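You operate a simulated robot arm through the tools that you are given. There is no shell and no other tool.

You run a simulated robot arm. Do the job below in one go: nothing can be reset, and whatever is moved stays where it is left.

JOB
Swap the grey filter for the white one and draw clear water.
Fine: grey lever shut before the blue canister's lid comes off on to the bench, open again once the lid is back on; grey filter on the sink grid; blue-handled jug to its blue band at the green filter lever; the brown filter stays.
Where things are to end (x, y in the base frame): grey filter within 60 mm of [840, -230].

The check looks at the end state, three seconds after you hand in, the way a careful person would. Anything else that was tipped, shoved, dropped, spilled or broken makes it a failure. Lids that push on must go on centred and level and be pressed home; caps that screw on are set level and turned clockwise until they are tight.

ROBOT AND FRAMES
A 6-joint arm with a two-finger gripper, fixed in place. Base frame: the origin is on the floor under the middle of its stand, x ahead of it, y to its left, z up. Units: mm, rad, N and s.
It reaches about 1572 mm from its shoulder. Its first joint turns from -2.897 to 2.897 rad. Payload 2.45 kg.
Tool frame: the origin (TCP) lies between the finger pads and is the grasp point; the fingertips stand 20 mm ahead of it; z points along the fingers, y is the line along which they close. The gripper opens to 140 mm; its body begins 168 mm behind the TCP.
Orientation is that of the tool frame in the base frame, as a unit quaternion [x, y, z, w]. With the fingers straight down and closing along the base's y, the tool's x points along the base's -x, its y along +y and its z along -z.

CONTROLS
- The arm moves only by the tool step_arm. Its argument "plan" is a list that holds one entry, the list of rows, each a list of 7 numbers: the shift along the tool's x, y, z in units of 100 mm (1.0 is 100 mm), then the turn, a rotation vector about the tool's x, y, z in units of 90 degrees (1.0 is 90 degrees), then the opening in per cent of the stroke, from 0 (shut) to 100 (fully open). In form: [[[tx, ty, tz, ax, ay, az, gripper], ...]]. A call has 1 to 20 rows; each row is the pose to reach, as a shift and turn from the pose commanded when the call began, along the tool's axes at that moment. A call with a number of a shift or a turn outside -1 to 1 is refused whole. Rows are played at 5 a second. More than 50 mm and 0.15 rad between two rows, or a gripper value outside its range, and nothing of the call is played. Where a pose cannot be reached the arm comes as near as it can. A force on the tool above 60 N (or 10 N above the force at the start of the call, whichever is more), or a blocked arm, ends the call early, and 0.2 s more pass. Each finger travels about 45 mm/s and halts on what it meets, pressing with about 37 N; the grip force reading is that of the motor and also rises with nothing between the fingers. The clock runs only during rows and for 0.2 s after the last one: add rows that repeat a pose to give the fingers time. It gives the time, the measured TCP pose, the force on the tool (base axes), the opening and the grip force at its end, in the units of the frame above (readings bear some noise), with the torque about the TCP (base axes, N m) and any sound that the robot's microphone picked up.
- Cameras (640 x 400 px; columns grow to the right, rows downward): "scene" is fixed at [394.7, 652, 1657.4]; the picture's right is [-0.76, -0.65, 0.00], its down [-0.49, 0.57, -0.66] and it looks along [0.43, -0.50, -0.75] (base axes); focal length 214 px, centre (320, 200). "wrist" rides on the gripper at [78, 11, -209] in the tool frame; the picture's right is [-0.14, 0.99, 0.00], its down [-0.92, -0.13, -0.37] and it looks along [-0.36, -0.05, 0.93] (tool axes); focal length 280 px, centre (320, 200).
- capture(camera): a new picture of that camera. The clock stands still meanwhile.
- locate(camera, pixels): for up to 12 pixels [column, row] of the newest picture of that camera ("zoom" is the newest enlarged one), the place [x, y, z] in the base frame of the surface seen there, good to about 2 mm, but the place of the scene camera against the robot may be out by one fixed shift of up to 12 mm in any direction. The clock stands still meanwhile.
- inspect(camera, box): a new picture of the part [left, top, right, bottom] of that camera's present view, enlarged. The clock stands still meanwhile.
- sign_off(): hands the job in; it is judged then, once.

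Open the gripper and draw the arm clear of the work before you hand the job in, unless the task says otherwise.

The tools are called after "Emit:" as a command line: name --argument value ..., lists and objects as JSON in quotes. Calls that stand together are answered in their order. step_arm: Moves the arm, as the interface text tells. Its arguments: {"type":"object","properties":{"plan":{"type":"array"}},"required":["plan"]} The other tools are called the same way: capture (camera) takes a picture; locate (camera, pixels) gives the place of the surface under pixels of a picture; inspect (camera, box) takes an enlarged picture of a part of a camera's view; sign_off () hands the job in.

At the start:

```text
time: 0.0
position: [535.5, 186.8, 1446.9]
ee_rot: [0.0, 1.0, 0.001, 0.001]
wrist_force: [-0.2, -0.6, 0.4]
moment: [0.01, -0.04, 0.02]
grip_width: 139.9
grasp_force: 0.1
```

scene: 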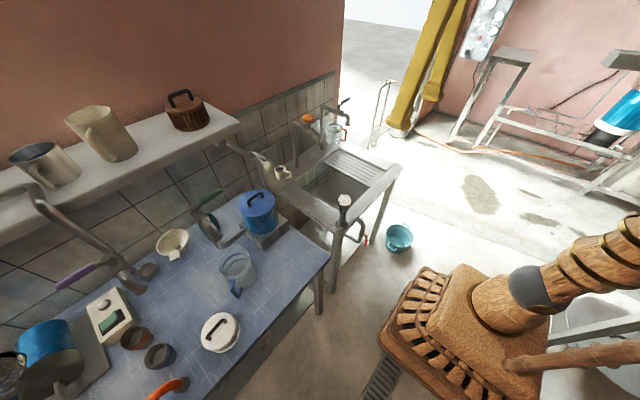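
wrist: 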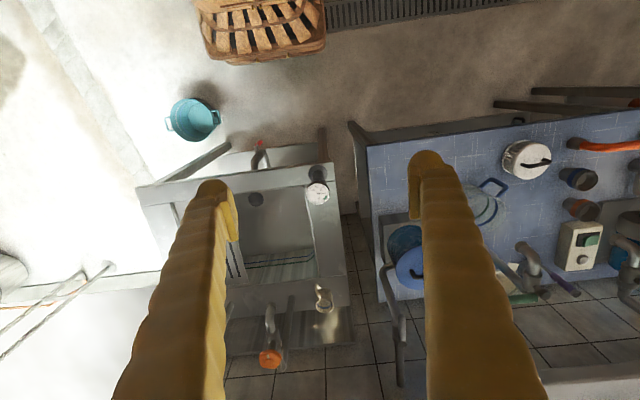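

The scene shows a sink with a blue canister near (258,212), jugs, a scale and shelf items. I'll enlarge parts of the scene to identify each item.

Emit:
inspect --camera "scene" --box '[180, 80, 420, 260]'

Emit:
inspect --camera "scene" --box '[0, 240, 260, 400]'

Emit:
inspect --camera "scene" --box '[0, 70, 240, 240]'

Emit:
inspect --camera "wrist" --box '[340, 100, 640, 300]'

```text
2.22 times, centred on (300, 170) of scene
```

zoom: 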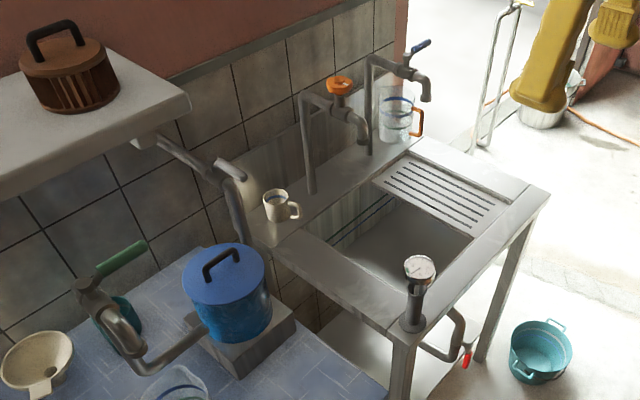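

```text
2.46 times, centred on (130, 320) of scene
```

zoom: 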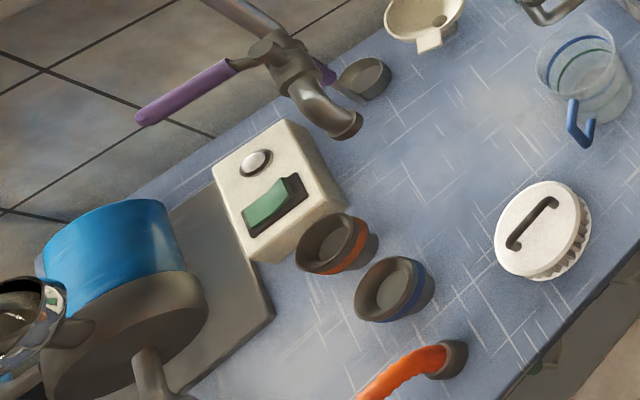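

```text
2.35 times, centred on (120, 155) of scene
```

zoom: 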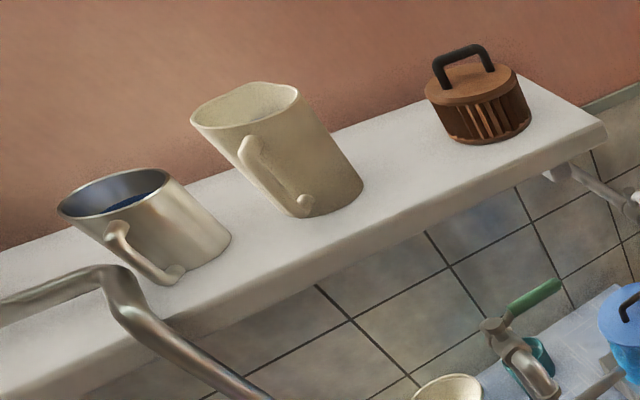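

```text
2.00 times, centred on (490, 200) of wrist
```

zoom: 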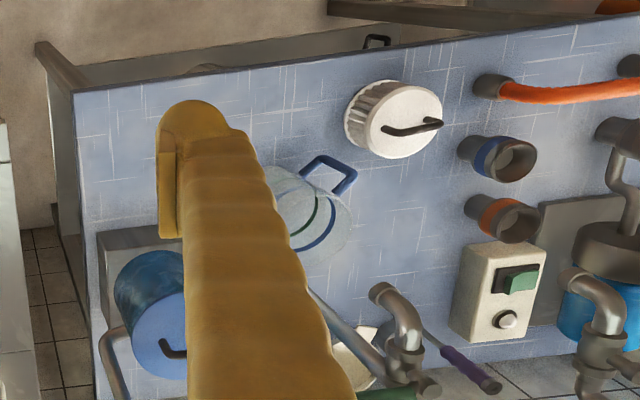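

Next I look closer at the canister, the valve with the green lever, the pipe at left of the sink, and the jug.

Emit:
inspect --camera "scene" --box '[190, 120, 290, 190]'

Emit:
inspect --camera "scene" --box '[180, 170, 300, 250]'

Emit:
inspect --camera "scene" --box '[190, 230, 280, 300]'

Emit:
inspect --camera "scene" --box '[20, 160, 180, 300]'

Emit:
inspect --camera "scene" --box '[180, 300, 270, 370]'

Emit:
inspect --camera "scene" --box '[290, 90, 400, 170]'

```text
5.71 times, centred on (240, 155) of scene
```

zoom: 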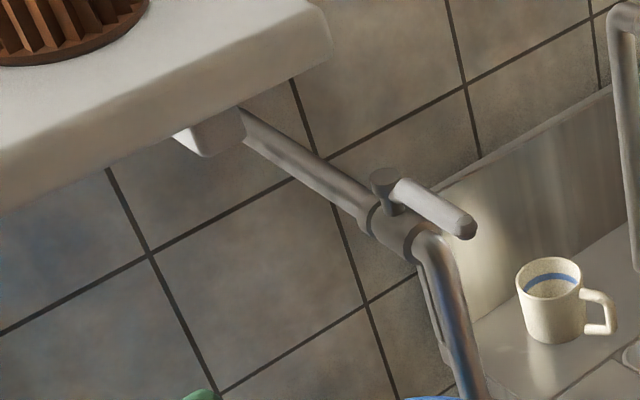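

```text
5.00 times, centred on (240, 210) of scene
```

zoom: 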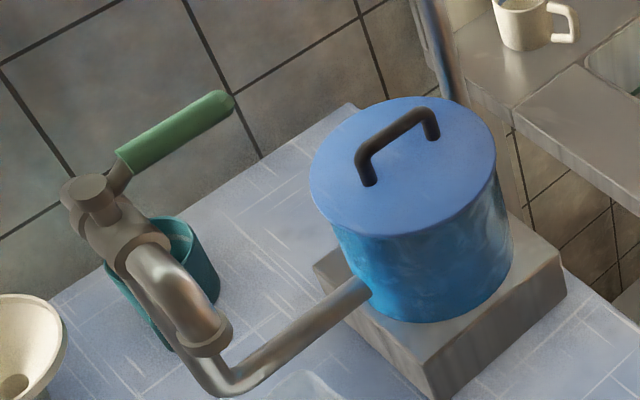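

```text
5.71 times, centred on (235, 265) of scene
```

zoom: 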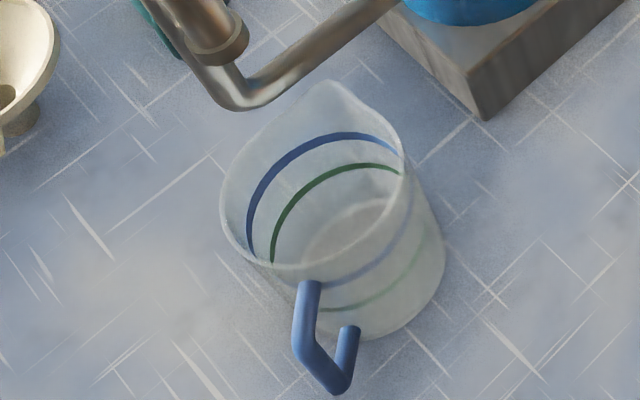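

```text
2.86 times, centred on (100, 230) of scene
```

zoom: 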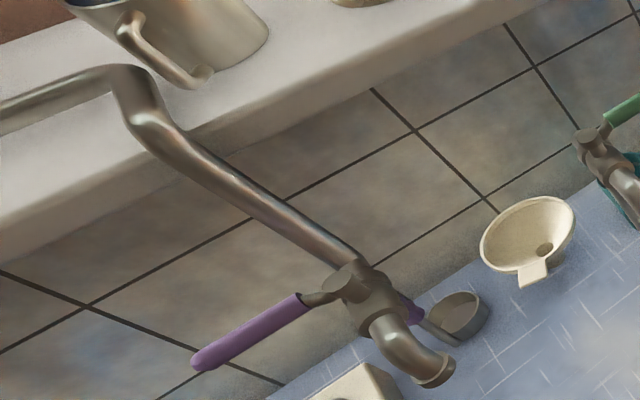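

```text
5.71 times, centred on (225, 335) of scene
```

zoom: 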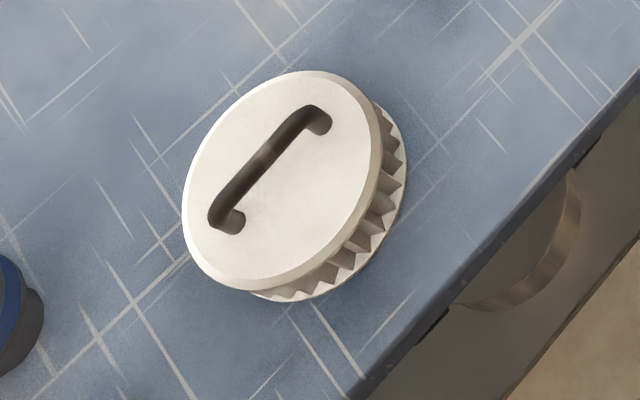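

```text
5.00 times, centred on (345, 130) of scene
```

zoom: 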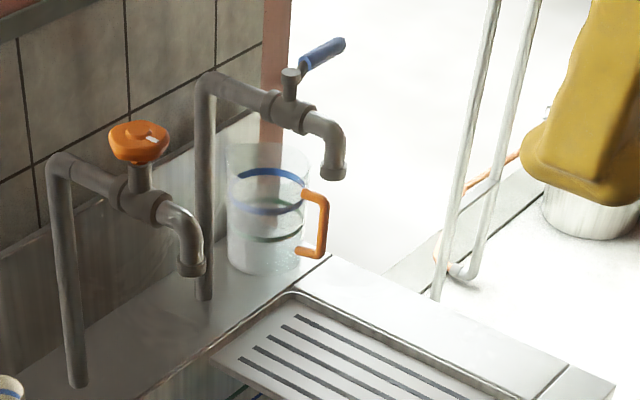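

I'll capture a fresh scene picture and locate key points to get the geometry.

Emit:
capture --camera "scene"

Emit:
locate --camera "scene" --pixels '[[258, 212], [220, 333], [237, 265], [187, 110], [268, 157], [172, 242], [222, 235], [205, 205], [371, 172], [340, 195], [300, 270], [180, 390]]'

Emit:
locate --camera "scene" --pixels '[[110, 320], [150, 268], [283, 172], [310, 118], [333, 130], [345, 200], [362, 228], [398, 237], [375, 165], [350, 185], [325, 185], [70, 350]]'

```text
taken
```

scene: 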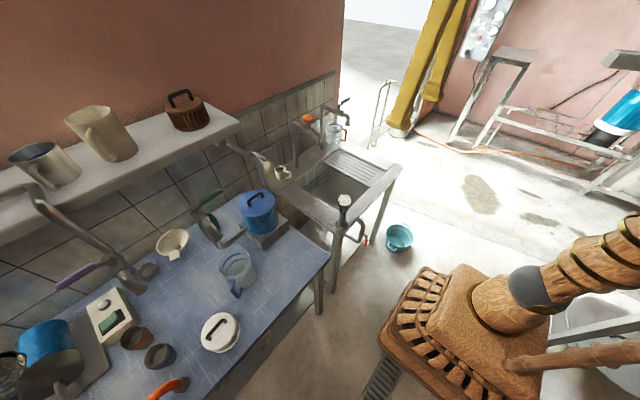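

```text
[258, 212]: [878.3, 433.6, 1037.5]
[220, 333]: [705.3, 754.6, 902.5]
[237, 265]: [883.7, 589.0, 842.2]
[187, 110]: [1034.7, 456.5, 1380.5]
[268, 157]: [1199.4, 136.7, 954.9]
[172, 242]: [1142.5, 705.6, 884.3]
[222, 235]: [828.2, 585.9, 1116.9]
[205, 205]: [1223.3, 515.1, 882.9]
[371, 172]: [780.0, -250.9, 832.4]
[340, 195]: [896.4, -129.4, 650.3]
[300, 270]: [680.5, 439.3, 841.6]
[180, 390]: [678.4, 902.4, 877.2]
```

```text
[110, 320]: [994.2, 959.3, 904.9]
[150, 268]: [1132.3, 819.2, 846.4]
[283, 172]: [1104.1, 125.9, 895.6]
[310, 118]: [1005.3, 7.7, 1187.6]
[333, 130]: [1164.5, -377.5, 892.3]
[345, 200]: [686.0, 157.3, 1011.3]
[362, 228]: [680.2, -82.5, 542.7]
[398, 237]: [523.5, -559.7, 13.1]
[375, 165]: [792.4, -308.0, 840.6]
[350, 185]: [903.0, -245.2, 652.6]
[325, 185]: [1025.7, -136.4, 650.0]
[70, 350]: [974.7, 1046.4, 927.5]
```

I'll zoom on the canister and locate points on the lid, valve and pipes in that enlarged picture.

Emit:
inspect --camera "scene" --box '[180, 170, 300, 245]'

Emit:
locate --camera "zoom" --pixels '[[330, 210], [410, 230], [495, 170], [400, 130], [370, 180], [430, 135], [395, 155], [420, 290], [500, 270], [430, 370], [540, 290], [340, 280]]'

Emit:
locate --camera "zoom" --pixels '[[95, 205], [130, 175], [225, 110], [165, 150], [105, 245], [160, 275], [205, 345], [225, 350], [230, 385], [350, 310], [190, 260], [20, 370]]'

```text
5.33 times, centred on (240, 208) of scene
```

zoom: 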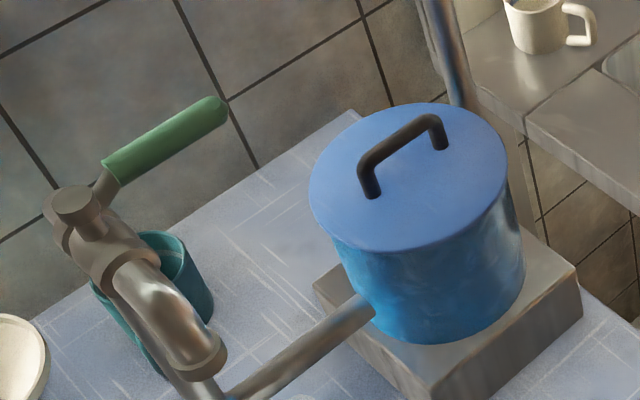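

```text
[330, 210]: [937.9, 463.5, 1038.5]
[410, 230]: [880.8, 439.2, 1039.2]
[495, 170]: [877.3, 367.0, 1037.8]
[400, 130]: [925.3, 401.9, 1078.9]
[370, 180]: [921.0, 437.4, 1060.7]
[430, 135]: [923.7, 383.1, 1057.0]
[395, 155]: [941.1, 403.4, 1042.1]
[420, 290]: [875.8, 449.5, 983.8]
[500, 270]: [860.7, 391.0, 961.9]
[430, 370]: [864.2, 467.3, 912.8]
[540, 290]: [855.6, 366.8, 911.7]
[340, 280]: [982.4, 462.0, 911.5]
```

```text
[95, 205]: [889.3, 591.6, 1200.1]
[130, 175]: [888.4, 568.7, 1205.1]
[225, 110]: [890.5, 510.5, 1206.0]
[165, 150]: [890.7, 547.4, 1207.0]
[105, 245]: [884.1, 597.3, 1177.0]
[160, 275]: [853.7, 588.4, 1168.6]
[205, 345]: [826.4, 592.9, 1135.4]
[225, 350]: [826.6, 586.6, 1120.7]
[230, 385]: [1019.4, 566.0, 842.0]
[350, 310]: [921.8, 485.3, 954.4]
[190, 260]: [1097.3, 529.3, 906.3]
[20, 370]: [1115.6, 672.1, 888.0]
```

Now I zoom on the grey lever on the pipe by the wall and locate it.

Emit:
inspect --camera "scene" --box '[210, 130, 290, 180]'

Emit:
locate --camera "zoom" --pixels '[[235, 160], [270, 160], [320, 185], [355, 210], [130, 110], [180, 160], [230, 210], [270, 240], [300, 270], [330, 350], [90, 80], [430, 290]]'

```text
8.00 times, centred on (250, 155) of scene
```

zoom: 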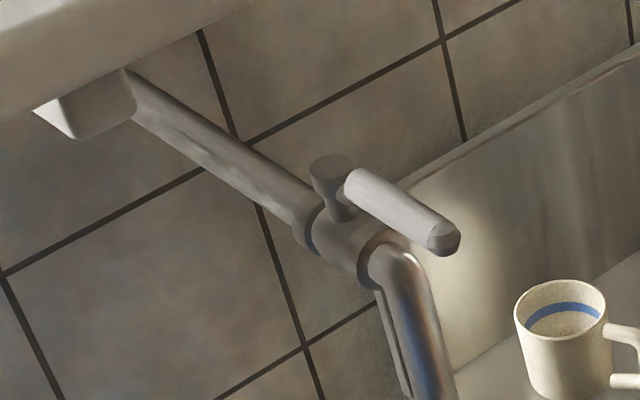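

```text
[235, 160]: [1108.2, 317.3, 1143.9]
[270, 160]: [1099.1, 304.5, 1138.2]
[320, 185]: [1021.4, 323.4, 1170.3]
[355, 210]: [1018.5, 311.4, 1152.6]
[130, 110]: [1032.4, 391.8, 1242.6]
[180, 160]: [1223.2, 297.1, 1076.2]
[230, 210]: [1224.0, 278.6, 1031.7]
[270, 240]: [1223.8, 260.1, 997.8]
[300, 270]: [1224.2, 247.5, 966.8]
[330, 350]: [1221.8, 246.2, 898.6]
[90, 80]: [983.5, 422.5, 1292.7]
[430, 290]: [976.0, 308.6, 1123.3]
```

The grey lever sits at about (1020, 320, 1160) on the inlet pipe and the green lever at about (889, 560, 1206). I move the arm over toward the canister, staying high, for a better wrist view.

Emit:
step_arm --plan '[[[-0.25, 0.33, 0, 0, 0, 0, 100], [-0.5, 0.66, 0, 0, 0, 0, 100], [-0.75, 1.0, 0, 0, 0, 0, 100]]]'

```text
time: 0.8
position: [608.0, 286.7, 1446.1]
ee_rot: [0.0, 1.0, 0.001, 0.002]
wrist_force: [-0.5, -0.2, 0.9]
moment: [0.08, -0.08, -0.02]
grip_width: 140.0
grasp_force: 0.1
```

The arm moved as commanded to (608, 287, 1446). I continue another 100 mm left and 75 mm ahead.

Emit:
step_arm --plan '[[[-0.25, 0.33, 0, 0, 0, 0, 100], [-0.5, 0.66, 0, 0, 0, 0, 100], [-0.75, 1.0, 0, 0, 0, 0, 100]]]'

Emit:
capture --camera "wrist"

```text
time: 1.6
position: [683.6, 386.4, 1446.2]
ee_rot: [-0.001, 1.0, 0.001, 0.001]
wrist_force: [0.3, -0.3, 1.3]
moment: [0.05, -0.11, 0.0]
grip_width: 139.9
grasp_force: 0.0
```

```text
taken
```

wrist: 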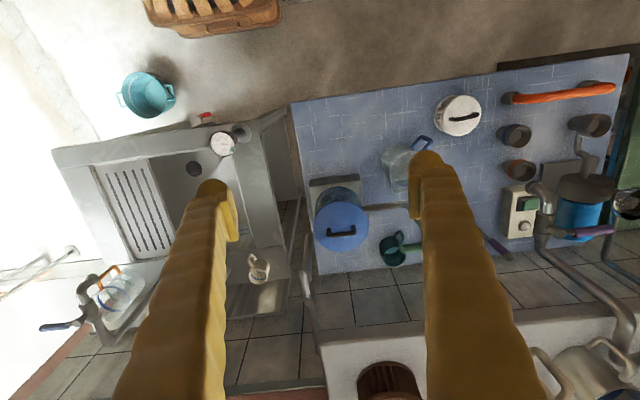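

The wrist view now shows the canister at (340,220) between the fingers, and the white filter at (458,115). I enlarge it and locate points with this camera, which is tied to the robot frame.

Emit:
inspect --camera "wrist" --box '[240, 140, 430, 280]'

Emit:
locate --camera "wrist" --pixels '[[330, 233], [353, 233], [341, 205], [340, 250], [314, 228], [368, 228], [325, 182], [458, 117], [448, 119], [478, 115], [436, 125], [458, 97]]'

Emit:
locate --camera "scene" --pixels '[[220, 333], [205, 325], [235, 325], [215, 345], [228, 315], [247, 270], [240, 293], [225, 265]]'

```text
2.86 times, centred on (335, 210) of wrist
```

zoom: 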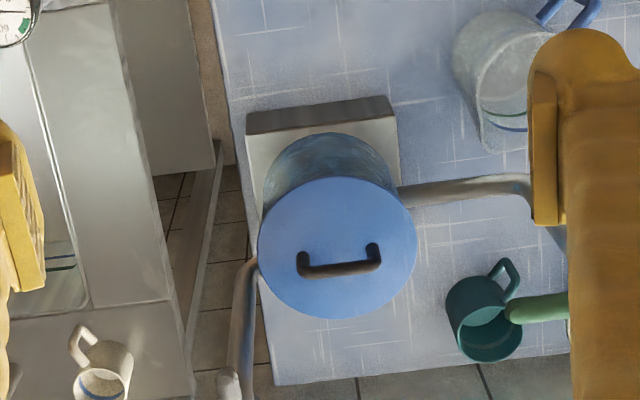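

```text
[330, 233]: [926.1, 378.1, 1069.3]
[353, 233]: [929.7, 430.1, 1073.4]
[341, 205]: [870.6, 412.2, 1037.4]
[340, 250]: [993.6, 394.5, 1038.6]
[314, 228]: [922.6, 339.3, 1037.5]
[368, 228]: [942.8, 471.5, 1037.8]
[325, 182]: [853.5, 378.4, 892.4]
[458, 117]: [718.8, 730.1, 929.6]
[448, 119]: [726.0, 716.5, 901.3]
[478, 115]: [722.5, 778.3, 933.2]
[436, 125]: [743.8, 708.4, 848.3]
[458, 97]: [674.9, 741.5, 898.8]
```

```text
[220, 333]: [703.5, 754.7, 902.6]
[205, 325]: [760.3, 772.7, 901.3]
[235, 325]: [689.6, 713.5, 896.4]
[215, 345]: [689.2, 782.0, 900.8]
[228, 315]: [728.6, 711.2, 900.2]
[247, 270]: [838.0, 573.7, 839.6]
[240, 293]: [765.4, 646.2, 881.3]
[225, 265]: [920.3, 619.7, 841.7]
```

Lid centre is about (930, 405) with top at z 1038 and a bar handle along y near x 927, z 1075. I shift left to view the green valve, jug and white filter between the fingers.

Emit:
step_arm --plan '[[[0, 0.45, 0, 0, 0, 0, 100], [0, 0.9, 0, 0, 0, 0, 100], [0, 1.0, 0, 0, 0, 0, 100]]]'

Emit:
step_arm --plan '[[[0, 0.45, 0, 0, 0, 0, 100], [0, 0.9, 0, 0, 0, 0, 100], [0, 1.0, 0, 0, 0, 0, 100]]]'

Emit:
capture --camera "wrist"

Emit:
inspect --camera "wrist" --box '[230, 100, 430, 240]'

```text
time: 2.4
position: [684.1, 487.3, 1446.1]
ee_rot: [0.0, 1.0, 0.001, 0.0]
wrist_force: [-0.9, -1.0, 0.4]
moment: [0.04, -0.04, 0.02]
grip_width: 140.2
grasp_force: 0.0
```

```text
time: 3.2
position: [685.3, 588.5, 1447.5]
ee_rot: [0.0, 1.0, 0.001, 0.0]
wrist_force: [0.7, 0.7, 0.7]
moment: [0.0, 0.0, 0.0]
grip_width: 139.9
grasp_force: 0.2
```

```text
taken
```

wrist: 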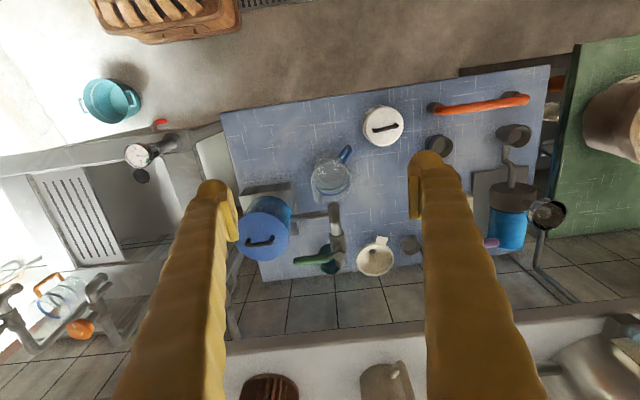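

```text
2.86 times, centred on (330, 170) of wrist
```

zoom: 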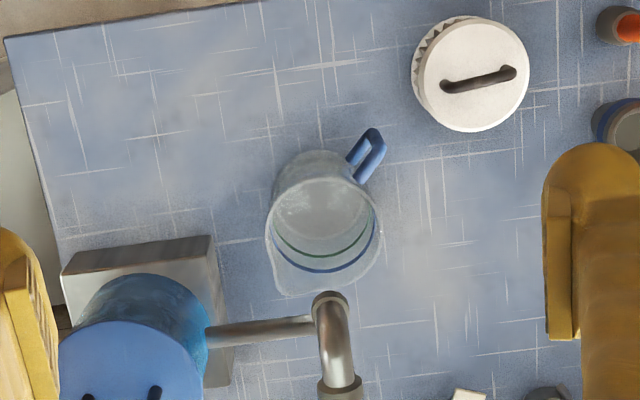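

The view is clear: jug at zoom (325,225), spout end at zoom (330,300), white filter at zoom (470,75). I locate these from the wrist camera.

Emit:
locate --camera "zoom" --pixels '[[328, 298], [345, 350], [340, 385], [445, 85], [512, 72], [478, 78], [420, 60], [528, 70], [462, 20], [475, 128], [425, 30], [370, 150]]'

Emit:
locate --camera "zoom" --pixels '[[320, 160], [272, 240], [378, 230], [285, 290], [320, 270], [320, 210], [370, 135], [355, 155], [368, 175], [380, 150], [330, 260], [260, 335]]'

Emit:
inspect --camera "wrist" --box '[240, 190, 440, 330]'

Emit:
locate --camera "zoom" --pixels '[[285, 140], [283, 50], [280, 85], [200, 207], [260, 195], [225, 203], [275, 110], [245, 225], [385, 190], [505, 140], [320, 150], [30, 160]]'

```text
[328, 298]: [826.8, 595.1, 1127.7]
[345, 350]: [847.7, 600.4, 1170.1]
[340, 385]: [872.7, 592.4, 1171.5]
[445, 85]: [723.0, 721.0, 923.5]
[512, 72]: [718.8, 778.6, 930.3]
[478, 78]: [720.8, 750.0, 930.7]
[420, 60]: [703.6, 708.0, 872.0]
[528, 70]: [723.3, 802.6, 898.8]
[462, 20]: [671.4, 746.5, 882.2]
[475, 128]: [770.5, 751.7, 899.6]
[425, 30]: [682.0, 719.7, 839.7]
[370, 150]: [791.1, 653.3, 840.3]
```

```text
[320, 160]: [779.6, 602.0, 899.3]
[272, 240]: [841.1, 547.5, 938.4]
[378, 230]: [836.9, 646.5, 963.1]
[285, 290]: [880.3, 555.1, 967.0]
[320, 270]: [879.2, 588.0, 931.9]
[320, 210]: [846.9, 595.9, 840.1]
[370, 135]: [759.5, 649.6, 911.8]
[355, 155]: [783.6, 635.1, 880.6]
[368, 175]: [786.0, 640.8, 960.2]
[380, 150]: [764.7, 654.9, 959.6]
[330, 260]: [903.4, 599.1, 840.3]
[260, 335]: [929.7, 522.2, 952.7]
```

```text
2.86 times, centred on (340, 260) of wrist
```

zoom: 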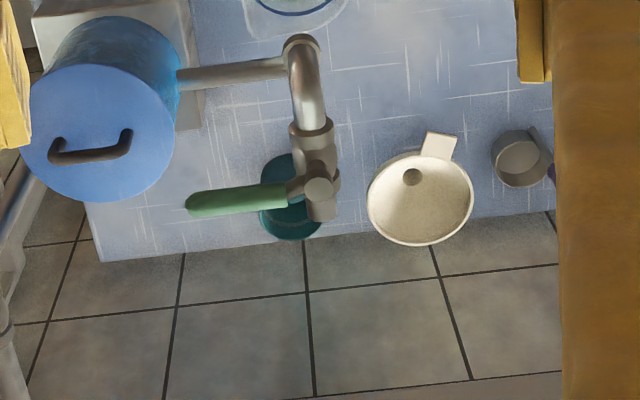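

```text
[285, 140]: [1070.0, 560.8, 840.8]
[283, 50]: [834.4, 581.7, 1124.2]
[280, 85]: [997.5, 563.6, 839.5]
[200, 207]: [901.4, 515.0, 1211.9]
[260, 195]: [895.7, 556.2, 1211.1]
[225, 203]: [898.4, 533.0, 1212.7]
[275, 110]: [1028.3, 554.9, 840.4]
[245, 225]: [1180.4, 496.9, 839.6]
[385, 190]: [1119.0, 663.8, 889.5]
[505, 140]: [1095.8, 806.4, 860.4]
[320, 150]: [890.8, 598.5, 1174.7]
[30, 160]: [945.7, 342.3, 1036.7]
```

The spout end is at about (828, 594, 1122), right over the jug. Now I locate the shelf's front edge and end, since it limits how the wrist can approach the canister and grey lever.

Emit:
locate --camera "wrist" --pixels '[[240, 352], [260, 350], [300, 348], [360, 342], [400, 338], [560, 320], [243, 380], [300, 370], [380, 380], [275, 385], [235, 300], [234, 330]]'

Emit:
locate --camera "scene" --pixels '[[240, 122], [235, 128], [228, 137], [200, 150], [170, 165], [150, 175], [205, 95], [187, 95], [185, 120], [110, 140], [55, 165], [238, 115]]'

Emit:
inspect --camera "wrist" --box '[200, 240, 440, 400]'

```text
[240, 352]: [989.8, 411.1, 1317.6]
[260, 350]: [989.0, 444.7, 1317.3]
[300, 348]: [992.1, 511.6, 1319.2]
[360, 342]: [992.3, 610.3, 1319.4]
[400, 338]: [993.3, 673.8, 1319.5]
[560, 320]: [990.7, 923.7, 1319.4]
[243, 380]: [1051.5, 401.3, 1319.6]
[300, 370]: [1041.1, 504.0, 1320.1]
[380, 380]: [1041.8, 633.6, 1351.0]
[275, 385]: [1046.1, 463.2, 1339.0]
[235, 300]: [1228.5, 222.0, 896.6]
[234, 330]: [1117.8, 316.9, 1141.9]
```

```text
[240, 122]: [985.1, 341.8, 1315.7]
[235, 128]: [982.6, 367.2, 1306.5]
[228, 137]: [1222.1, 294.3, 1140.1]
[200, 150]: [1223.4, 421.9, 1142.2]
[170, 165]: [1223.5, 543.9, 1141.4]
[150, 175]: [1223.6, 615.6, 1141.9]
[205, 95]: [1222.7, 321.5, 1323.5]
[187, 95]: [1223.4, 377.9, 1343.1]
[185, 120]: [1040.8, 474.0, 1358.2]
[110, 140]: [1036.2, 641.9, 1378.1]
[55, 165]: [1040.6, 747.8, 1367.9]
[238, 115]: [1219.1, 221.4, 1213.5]
```

```text
2.50 times, centred on (320, 320) of wrist
```

zoom: 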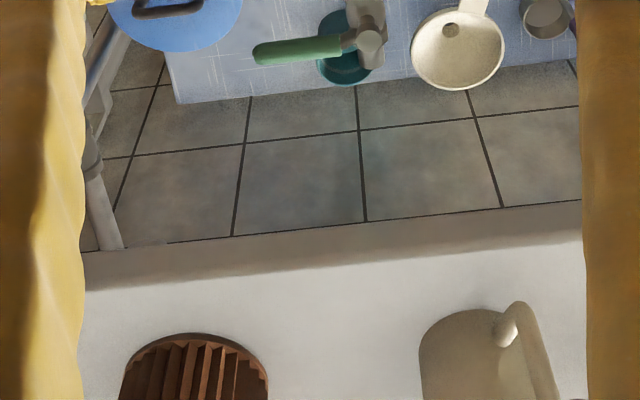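

The shelf's front edge is at x≈988, z≈1275–1319, y≥340, so the wrist should lean back when working near it. I move back right to y≈320 to view the grey lever between the fingers.

Emit:
step_arm --plan '[[[0, -0.45, 0, 0, 0, 0, 100], [0, -0.9, 0, 0, 0, 0, 100], [0, -1.0, 0, 0, 0, 0, 100]]]'

Emit:
step_arm --plan '[[[0, -0.45, 0, 0, 0, 0, 100], [0, -0.9, 0, 0, 0, 0, 100], [0, -1.0, 0, 0, 0, 0, 100]]]'

Emit:
step_arm --plan '[[[0, -0.45, 0, 0, 0, 0, 100], [0, -0.9, 0, 0, 0, 0, 100]]]'

Emit:
capture --camera "wrist"

```text
time: 4.0
position: [684.6, 488.8, 1448.4]
ee_rot: [0.0, 1.0, 0.001, 0.001]
wrist_force: [0.8, 0.4, -0.4]
moment: [-0.04, 0.05, -0.02]
grip_width: 140.4
grasp_force: 0.1
```

```text
time: 4.8
position: [685.0, 385.0, 1445.5]
ee_rot: [0.0, 1.0, 0.001, 0.001]
wrist_force: [0.1, -0.1, 0.2]
moment: [-0.01, 0.03, 0.0]
grip_width: 139.6
grasp_force: 0.1
```

```text
time: 5.4
position: [685.3, 296.2, 1442.5]
ee_rot: [0.001, 1.0, 0.001, -0.001]
wrist_force: [0.7, -0.6, -0.9]
moment: [0.0, 0.06, -0.02]
grip_width: 140.2
grasp_force: 0.1
```

```text
taken
```

wrist: 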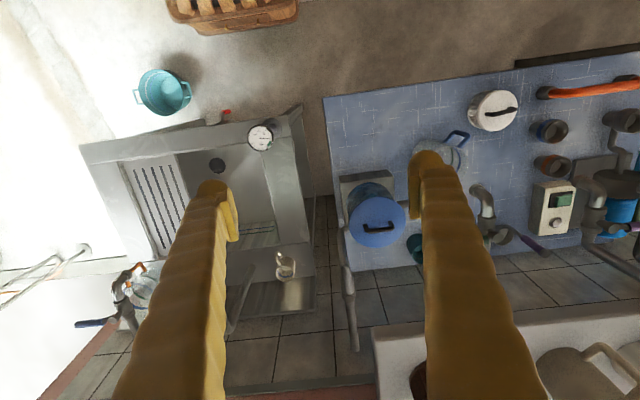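

The grey lever is now visible near (347,280). I enlarge that region and locate the stem, lever tip and pipe.

Emit:
inspect --camera "wrist" --box '[290, 180, 430, 370]'

Emit:
inspect --camera "wrist" --box '[310, 230, 390, 280]'

Emit:
inspect --camera "wrist" --box '[310, 260, 390, 310]'

Emit:
locate --camera "wrist" --pixels '[[345, 255], [346, 270], [347, 285], [348, 293], [344, 250], [342, 240], [351, 310], [355, 340], [349, 300], [346, 263], [335, 330], [352, 325]]'

```text
2.11 times, centred on (360, 275) of wrist
```

zoom: 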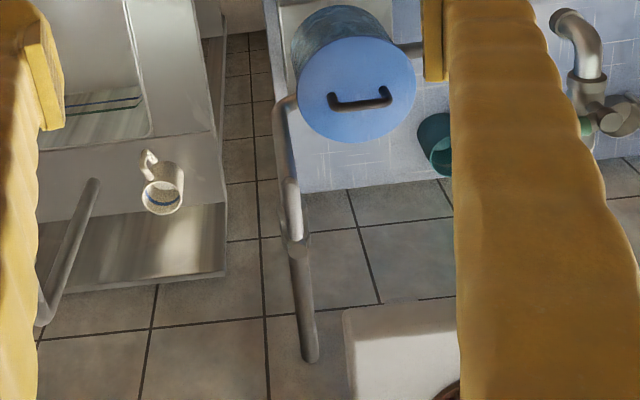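

```text
8.00 times, centred on (350, 255) of wrist
```

zoom: 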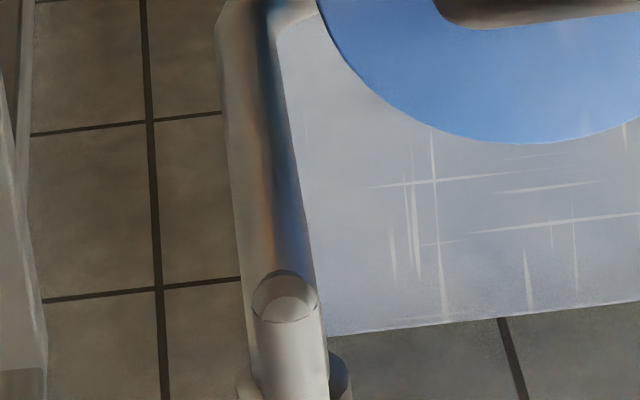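

```text
8.00 times, centred on (350, 285) of wrist
```

zoom: 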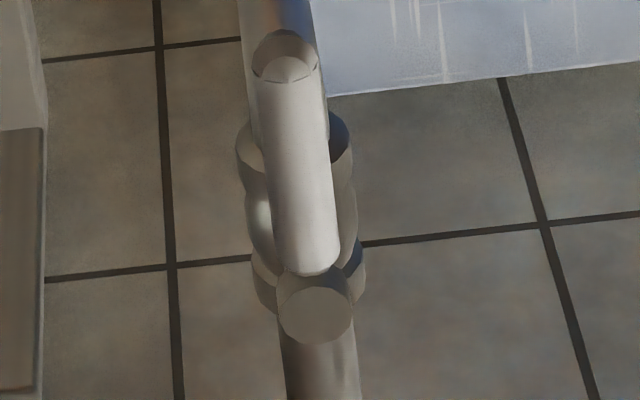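

```text
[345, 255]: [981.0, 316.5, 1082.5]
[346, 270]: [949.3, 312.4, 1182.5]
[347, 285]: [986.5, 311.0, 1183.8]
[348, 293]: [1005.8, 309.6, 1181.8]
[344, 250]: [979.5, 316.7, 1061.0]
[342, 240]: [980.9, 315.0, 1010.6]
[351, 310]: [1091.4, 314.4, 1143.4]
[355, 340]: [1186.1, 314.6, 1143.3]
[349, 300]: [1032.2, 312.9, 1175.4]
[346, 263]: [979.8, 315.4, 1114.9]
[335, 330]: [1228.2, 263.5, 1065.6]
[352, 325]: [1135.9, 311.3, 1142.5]
```

The grey stem is at about (1032, 313, 1175), with the lever lying along the pipe (open), its tip near x 940 and z≈1183 on top. I look closely at a fingertip and locate points on it to learn the finger size.

Emit:
inspect --camera "wrist" --box '[170, 160, 266, 220]'

Emit:
inspect --camera "wrist" --box '[170, 170, 266, 260]'

Emit:
locate --camera "wrist" --pixels '[[205, 184], [220, 184], [196, 195], [228, 190], [232, 215], [236, 235], [230, 240], [215, 250], [200, 250], [185, 250], [225, 200], [210, 195]]'

```text
6.67 times, centred on (218, 190) of wrist
```

zoom: 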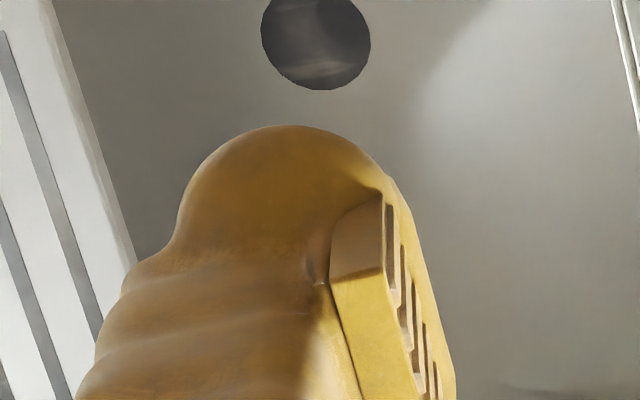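

```text
4.44 times, centred on (218, 215) of wrist
```

zoom: 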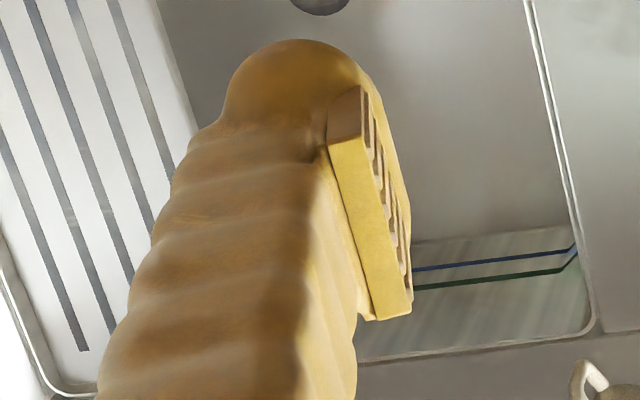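

```text
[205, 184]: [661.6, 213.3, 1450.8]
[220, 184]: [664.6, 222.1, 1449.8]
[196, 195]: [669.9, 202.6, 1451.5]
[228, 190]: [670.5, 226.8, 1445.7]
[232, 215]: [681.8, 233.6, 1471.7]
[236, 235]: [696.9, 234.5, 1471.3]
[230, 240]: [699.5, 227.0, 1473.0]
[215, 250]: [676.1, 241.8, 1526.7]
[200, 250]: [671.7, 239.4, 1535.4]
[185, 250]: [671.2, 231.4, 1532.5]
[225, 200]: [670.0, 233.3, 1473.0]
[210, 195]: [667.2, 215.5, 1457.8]
```

The fingers are about 24 mm thick and 40 mm wide. I tilt the tool 20° (fingers leaning forward), move ahead 100 mm and narrow the opening to about 60 mm for straddling the grey lever.

Emit:
step_arm --plan '[[[-0.33, 0.05, 0, 0, -0.074, 0, 43], [-0.66, 0.1, 0, 0, -0.148, 0, 43], [-1.0, 0.16, 0, 0, -0.222, 0, 43], [-1.0, 0.16, 0, 0, -0.222, 0, 43]]]'

```text
time: 6.4
position: [785.0, 312.9, 1447.6]
ee_rot: [-0.001, 0.985, 0.0, 0.175]
wrist_force: [0.7, 0.7, 0.3]
moment: [-0.02, -0.03, -0.02]
grip_width: 60.1
grasp_force: 0.1
```

The tilt is as intended (tool z ≈ (0.34, 0, −0.94)). I go forward and down toward the lever in two moves, then look again before straddling it.

Emit:
step_arm --plan '[[[-0.17, 0, 0.31, 0, 0, 0, 43], [-0.34, 0, 0.62, 0, 0, 0, 43], [-0.512, 0, 0.931, 0, 0, 0, 43]]]'

Emit:
capture --camera "wrist"

Emit:
inspect --camera "wrist" --box '[240, 150, 400, 250]'

```text
time: 7.2
position: [863.8, 311.6, 1377.9]
ee_rot: [0.001, 0.985, 0.0, 0.175]
wrist_force: [0.7, 0.3, 0.4]
moment: [0.01, -0.03, -0.01]
grip_width: 60.4
grasp_force: 0.1
```

```text
taken
```

wrist: 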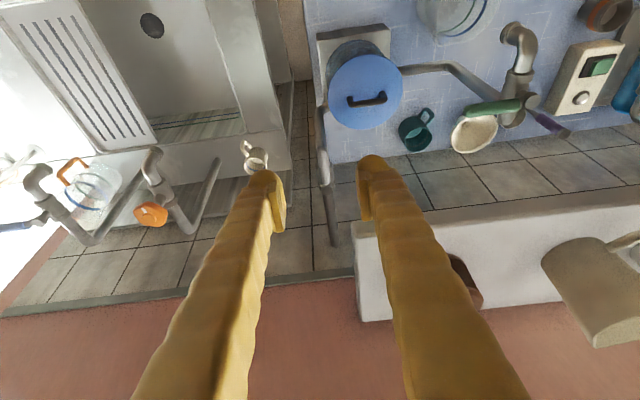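

```text
4.00 times, centred on (320, 200) of wrist
```

zoom: 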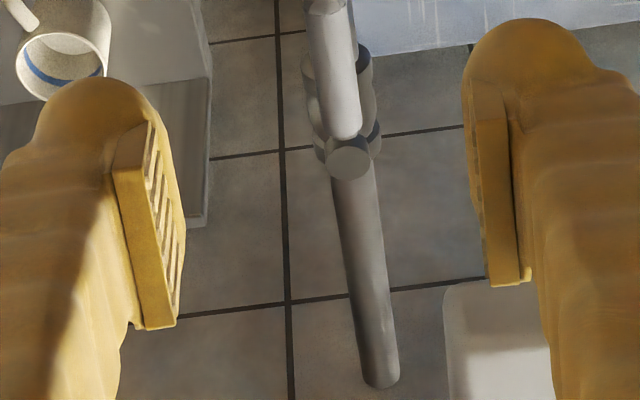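

The lever lies between the fingers at zoom (335,60) with the stem at zoom (348,160). I locate its tip, axis and the pipe more precisely.

Emit:
inspect --camera "wrist" --box '[292, 130, 356, 200]'

Emit:
locate --camera "wrist" --pixels '[[320, 150], [321, 155], [323, 165], [325, 175], [327, 190], [318, 165], [328, 165], [320, 145], [318, 175], [335, 175], [329, 200], [319, 110]]'

Emit:
locate --camera "wrist" --pixels '[[360, 215], [370, 240], [382, 240], [358, 232], [352, 222], [332, 225], [440, 210], [365, 320], [358, 300], [400, 205], [395, 204], [347, 101]]'

```text
5.71 times, centred on (324, 165) of wrist
```

zoom: 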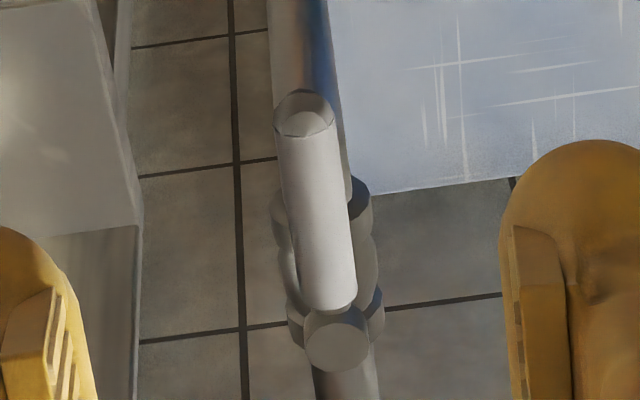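

```text
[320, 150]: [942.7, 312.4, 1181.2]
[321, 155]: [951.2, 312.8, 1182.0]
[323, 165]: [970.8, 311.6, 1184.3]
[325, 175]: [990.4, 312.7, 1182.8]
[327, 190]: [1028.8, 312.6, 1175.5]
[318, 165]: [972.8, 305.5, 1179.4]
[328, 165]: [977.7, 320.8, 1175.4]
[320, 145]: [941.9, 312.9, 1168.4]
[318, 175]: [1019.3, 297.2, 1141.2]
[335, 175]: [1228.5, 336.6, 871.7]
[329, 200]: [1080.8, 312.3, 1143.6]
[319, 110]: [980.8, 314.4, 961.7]
```

```text
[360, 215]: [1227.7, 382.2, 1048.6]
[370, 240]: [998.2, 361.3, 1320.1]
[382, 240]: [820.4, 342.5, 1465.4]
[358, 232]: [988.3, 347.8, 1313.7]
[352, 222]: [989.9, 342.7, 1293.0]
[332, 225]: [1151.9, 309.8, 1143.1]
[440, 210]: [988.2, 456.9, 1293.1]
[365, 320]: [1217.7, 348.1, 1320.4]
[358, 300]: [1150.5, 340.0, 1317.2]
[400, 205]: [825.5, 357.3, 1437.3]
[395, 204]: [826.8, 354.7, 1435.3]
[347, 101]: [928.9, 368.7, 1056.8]
```

The lever's tip is at x 941, axis at y 312.5, z 1173, stem at x 1029, and the shelf's end at y 342. I lower the open fingers toward the lever in two moves, stopping just above it.

Emit:
step_arm --plan '[[[-0.05, 0, 0.32, 0, 0, 0, 43], [-0.1, 0, 0.64, 0, 0, 0, 43], [-0.151, 0.005, 0.96, 0, 0, 0, 43]]]'

Emit:
step_arm --plan '[[[-0.03, 0, 0.31, 0, 0, 0, 43], [-0.06, 0, 0.62, 0, 0, 0, 43], [-0.085, 0.005, 0.936, 0, 0, 0, 43]]]'

Emit:
capture --camera "wrist"

Emit:
capture --camera "scene"

```text
time: 8.0
position: [911.1, 313.9, 1293.6]
ee_rot: [0.001, 0.985, 0.0, 0.174]
wrist_force: [0.4, 0.0, -0.3]
moment: [0.01, 0.0, -0.02]
grip_width: 60.2
grasp_force: 0.1
```

```text
time: 8.8
position: [949.8, 316.0, 1209.0]
ee_rot: [0.0, 0.985, 0.001, 0.175]
wrist_force: [-0.3, 0.4, 0.4]
moment: [0.01, -0.05, 0.02]
grip_width: 60.2
grasp_force: 0.0
```

```text
taken
```

wrist: 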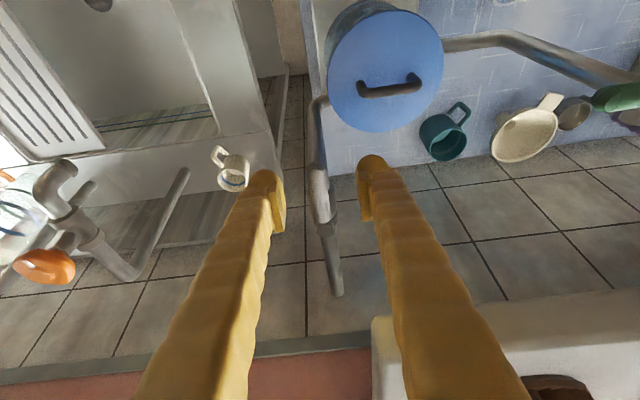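

```text
taken
```

scene: 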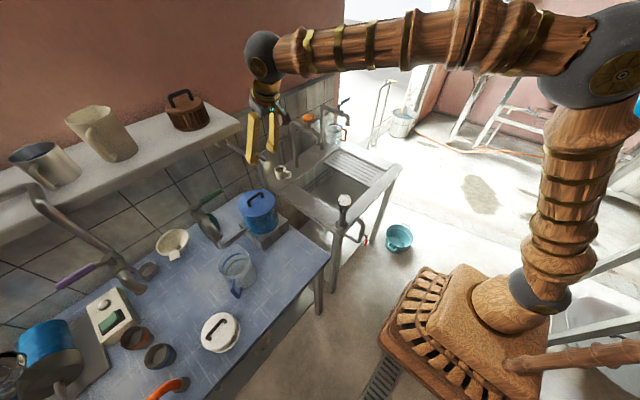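

The arm is clear of the shelf and the lever is between the fingers near (322,185). I lower 37 mm so the pads straddle the lever, without closing yet.

Emit:
step_arm --plan '[[[0.03, -0.01, 0.18, 0, 0, 0, 43], [0.05, -0.02, 0.36, 0, 0, 0, 43], [0.05, -0.02, 0.37, 0, 0, 0, 43]]]'

Emit:
capture --camera "wrist"

Emit:
inspect --camera "wrist" --box '[260, 140, 420, 240]'

```text
time: 9.6
position: [958.9, 313.0, 1170.6]
ee_rot: [-0.001, 0.985, 0.001, 0.173]
wrist_force: [0.2, 0.2, 0.2]
moment: [-0.01, 0.03, -0.02]
grip_width: 60.1
grasp_force: 0.1
```

```text
taken
```

wrist: 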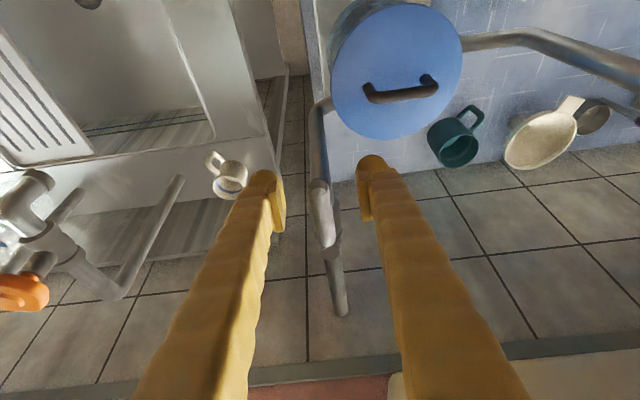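

```text
4.00 times, centred on (340, 190) of wrist
```

zoom: 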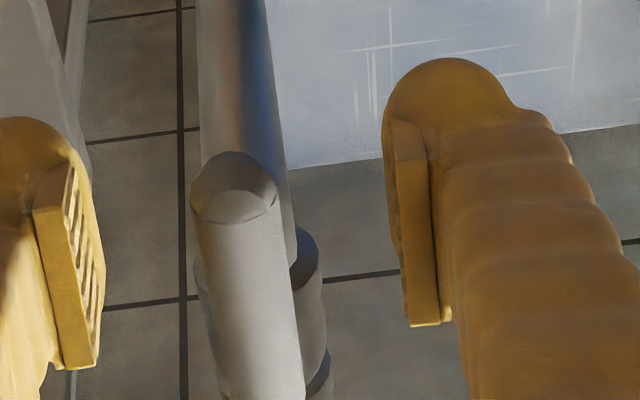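

The lever sits between the pads at (321,200). I close to a loose straddle (about 24 mm) and try a gentle 12° swing toward −y (away from the shelf) to see whether the lever follows.

Emit:
step_arm --plan '[[[0, 0, 0, 0, 0, 0, 17], [0, 0, 0, 0, 0, 0, 17], [0, 0, 0, 0, 0, 0, 17]]]'

Emit:
step_arm --plan '[[[-0.0004, -0.025, 0.0, -0.0076, 0, -0.0209, 17], [-0.0016, -0.049, 0.0006, -0.0152, 0, -0.0418, 17], [-0.0036, -0.0735, 0.0013, -0.0228, 0, -0.0627, 17], [-0.0064, -0.098, 0.0023, -0.0304, 0, -0.0835, 17], [-0.0145, -0.1466, 0.0053, -0.0456, 0, -0.1253, 17]]]'

Emit:
capture --camera "wrist"

Emit:
inspect --camera "wrist" --box '[260, 140, 420, 240]'

```text
time: 10.4
position: [960.0, 313.3, 1171.2]
ee_rot: [0.0, 0.985, 0.0, 0.174]
wrist_force: [-0.5, 0.3, -0.1]
moment: [0.05, -0.02, 0.0]
grip_width: 23.8
grasp_force: 0.1
```

```text
time: 11.6
position: [961.3, 297.5, 1170.1]
ee_rot: [-0.103, 0.979, 0.019, 0.173]
wrist_force: [-0.3, 0.1, -0.1]
moment: [0.04, -0.01, 0.0]
grip_width: 23.9
grasp_force: 0.3
```

```text
taken
```

wrist: 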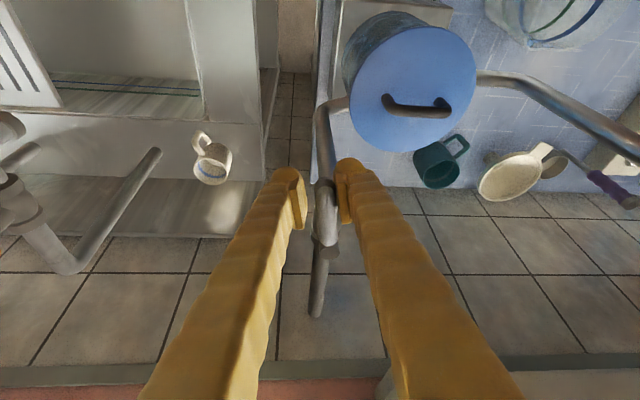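

```text
4.00 times, centred on (340, 190) of wrist
```

zoom: 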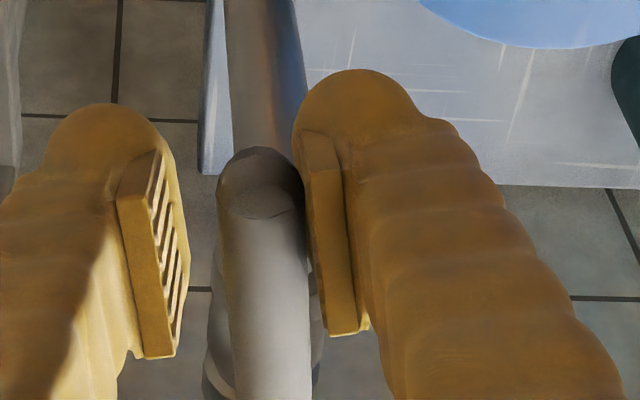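

Force stayed near zero. I locate points on the lever to see whether it has turned.

Emit:
locate --camera "wrist" --pixels '[[324, 185], [325, 192], [326, 205], [327, 220], [322, 240], [330, 250], [321, 150], [319, 200], [331, 200]]'

```text
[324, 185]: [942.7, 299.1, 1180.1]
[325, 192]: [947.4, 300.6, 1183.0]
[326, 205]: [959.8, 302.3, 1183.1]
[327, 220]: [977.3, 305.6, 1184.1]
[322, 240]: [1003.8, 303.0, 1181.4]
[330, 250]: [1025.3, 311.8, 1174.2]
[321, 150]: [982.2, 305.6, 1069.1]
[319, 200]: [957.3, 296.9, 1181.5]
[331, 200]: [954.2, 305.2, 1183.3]
```

The lever followed: its tip moved to (943, 299), about 9° off the pipe, with negligible force. I continue the swing another 78° toward −y around the stem.

Emit:
step_arm --plan '[[[-0.0061, -0.0957, 0.0022, -0.0296, 0, -0.0815, 17], [-0.0244, -0.1896, 0.0089, -0.0593, 0, -0.1629, 17], [-0.0545, -0.28, 0.0198, -0.0889, 0, -0.2444, 17], [-0.0958, -0.3652, 0.0349, -0.1186, 0, -0.3259, 17], [-0.1477, -0.4437, 0.0537, -0.1482, 0, -0.4073, 17], [-0.209, -0.5139, 0.0761, -0.1778, 0, -0.4888, 17], [-0.2787, -0.5746, 0.1014, -0.2075, 0, -0.5703, 17], [-0.3556, -0.6248, 0.1294, -0.2371, 0, -0.6517, 17], [-0.4381, -0.6633, 0.1594, -0.2668, 0, -0.7332, 17], [-0.5248, -0.6896, 0.191, -0.2964, 0, -0.8147, 17]]]'

Emit:
capture --camera "wrist"

Emit:
inspect --camera "scene" --box '[200, 80, 320, 180]'

```text
time: 13.8
position: [1030.2, 241.1, 1171.0]
ee_rot: [0.697, -0.696, -0.123, -0.123]
wrist_force: [-0.5, 0.1, 1.1]
moment: [-0.03, -0.03, -0.01]
grip_width: 23.7
grasp_force: 0.0
```

```text
taken
```

wrist: 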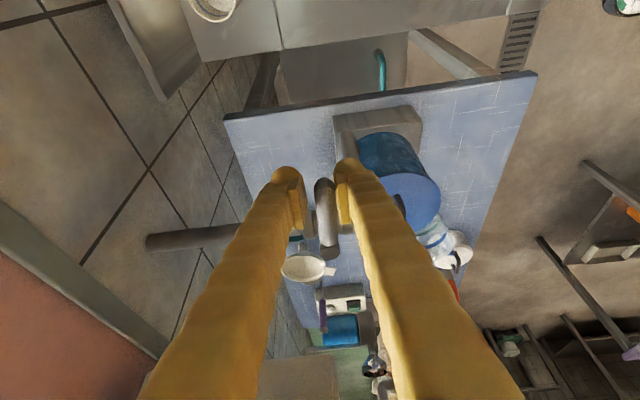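

```text
4.00 times, centred on (260, 130) of scene
```

zoom: 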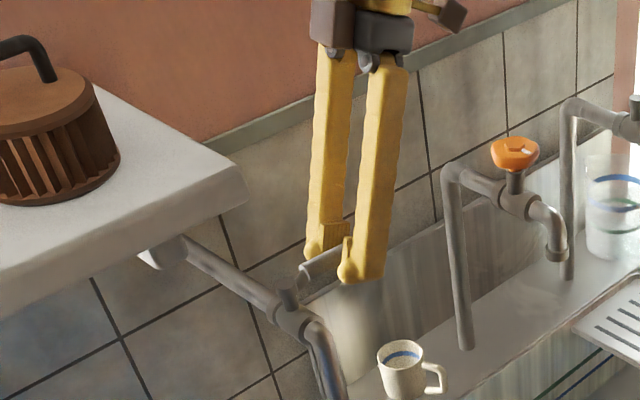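

The lever has swung almost perpendicular to the pipe with no force build-up. I nudge a few degrees further in small steps to find the closed stop.

Emit:
step_arm --plan '[[[-0.0009, -0.0369, 0.0003, -0.0114, 0, -0.0313, 17], [-0.002, -0.055, 0.0008, -0.0171, 0, -0.047, 17], [-0.0036, -0.0737, 0.0013, -0.0228, 0, -0.0627, 17]]]'

Emit:
capture --camera "wrist"

Emit:
locate --camera "wrist" --pixels '[[324, 185], [325, 195], [326, 205], [327, 220], [326, 240], [330, 250], [190, 238], [160, 240]]'

```text
time: 14.6
position: [1037.4, 241.9, 1171.0]
ee_rot: [0.732, -0.658, -0.13, -0.117]
wrist_force: [-9.6, -0.7, 0.3]
moment: [0.04, -0.03, -0.11]
grip_width: 29.3
grasp_force: 4.3
```

```text
taken
```

wrist: 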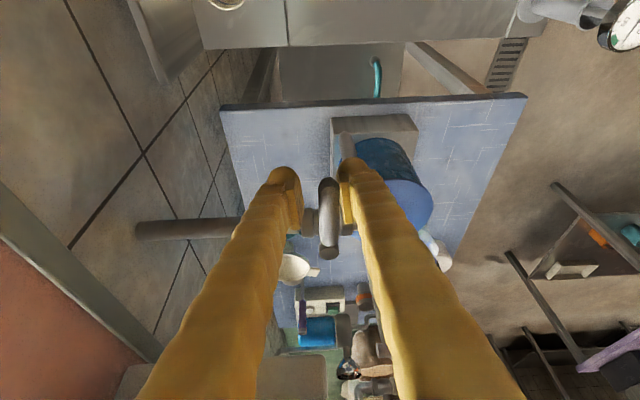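

```text
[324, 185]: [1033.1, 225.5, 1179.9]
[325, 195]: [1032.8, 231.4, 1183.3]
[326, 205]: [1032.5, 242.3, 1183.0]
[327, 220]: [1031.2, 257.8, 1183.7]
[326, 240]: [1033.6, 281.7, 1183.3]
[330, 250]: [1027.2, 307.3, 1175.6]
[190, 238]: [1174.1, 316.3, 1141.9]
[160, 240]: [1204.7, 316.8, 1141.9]
```

The lever met its closed stop (−9.6 N) and now lies along −y from the stem, perpendicular to the pipe: the grey valve is shut. I relieve the push, open slightly and withdraw along the tool axis.

Emit:
step_arm --plan '[[[0, 0.05, 0, 0.017, 0, 0.047, 30], [0, 0.06, 0, 0.02, 0, 0.055, 30], [0, 0.06, -0.3, 0.02, 0, 0.055, 30], [0, 0.06, -0.65, 0.02, 0, 0.055, 30], [0, 0.06, -1.0, 0.02, 0, 0.055, 30]]]'

Emit:
capture --camera "wrist"

Emit:
capture --camera "scene"

```text
time: 15.8
position: [1032.4, 209.1, 1263.7]
ee_rot: [0.7, -0.692, -0.124, -0.123]
wrist_force: [-0.1, 0.5, -0.6]
moment: [0.03, 0.03, -0.02]
grip_width: 41.8
grasp_force: 0.1
```

```text
taken
```

wrist: 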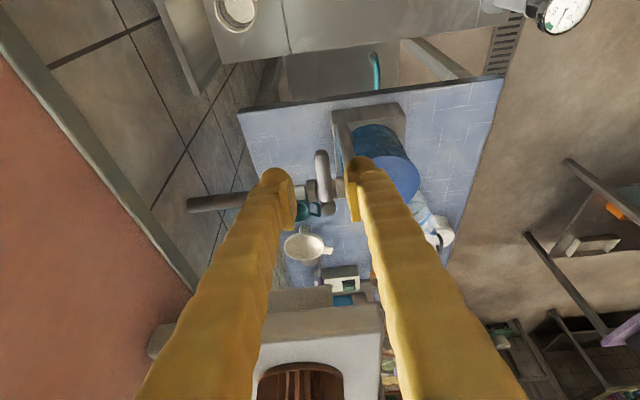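

```text
taken
```

scene: 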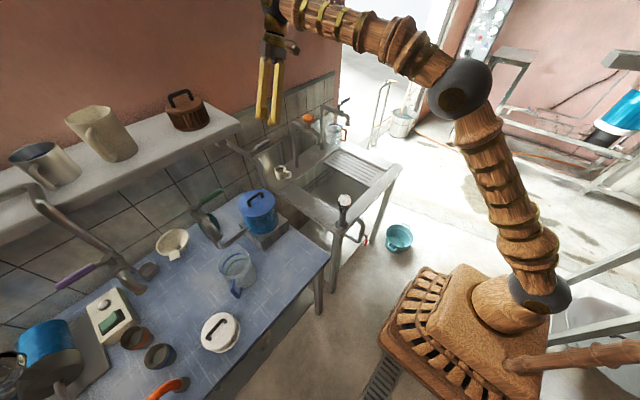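

The valve is shut and the arm is clear. I back away from the wall and straighten the tool to vertical, keeping the new orientation (closing along x) that suits the bar handles.

Emit:
step_arm --plan '[[[0, 0.33, 0, 0, 0.074, 0, 30], [0, 0.66, 0, 0, 0.148, 0, 30], [0, 1.0, 0, 0, 0.222, 0, 30]]]'

```text
time: 16.6
position: [933.4, 208.0, 1264.3]
ee_rot: [0.712, -0.703, 0.0, 0.0]
wrist_force: [-0.4, -0.8, -0.7]
moment: [0.03, 0.04, -0.02]
grip_width: 42.0
grasp_force: 0.0
```

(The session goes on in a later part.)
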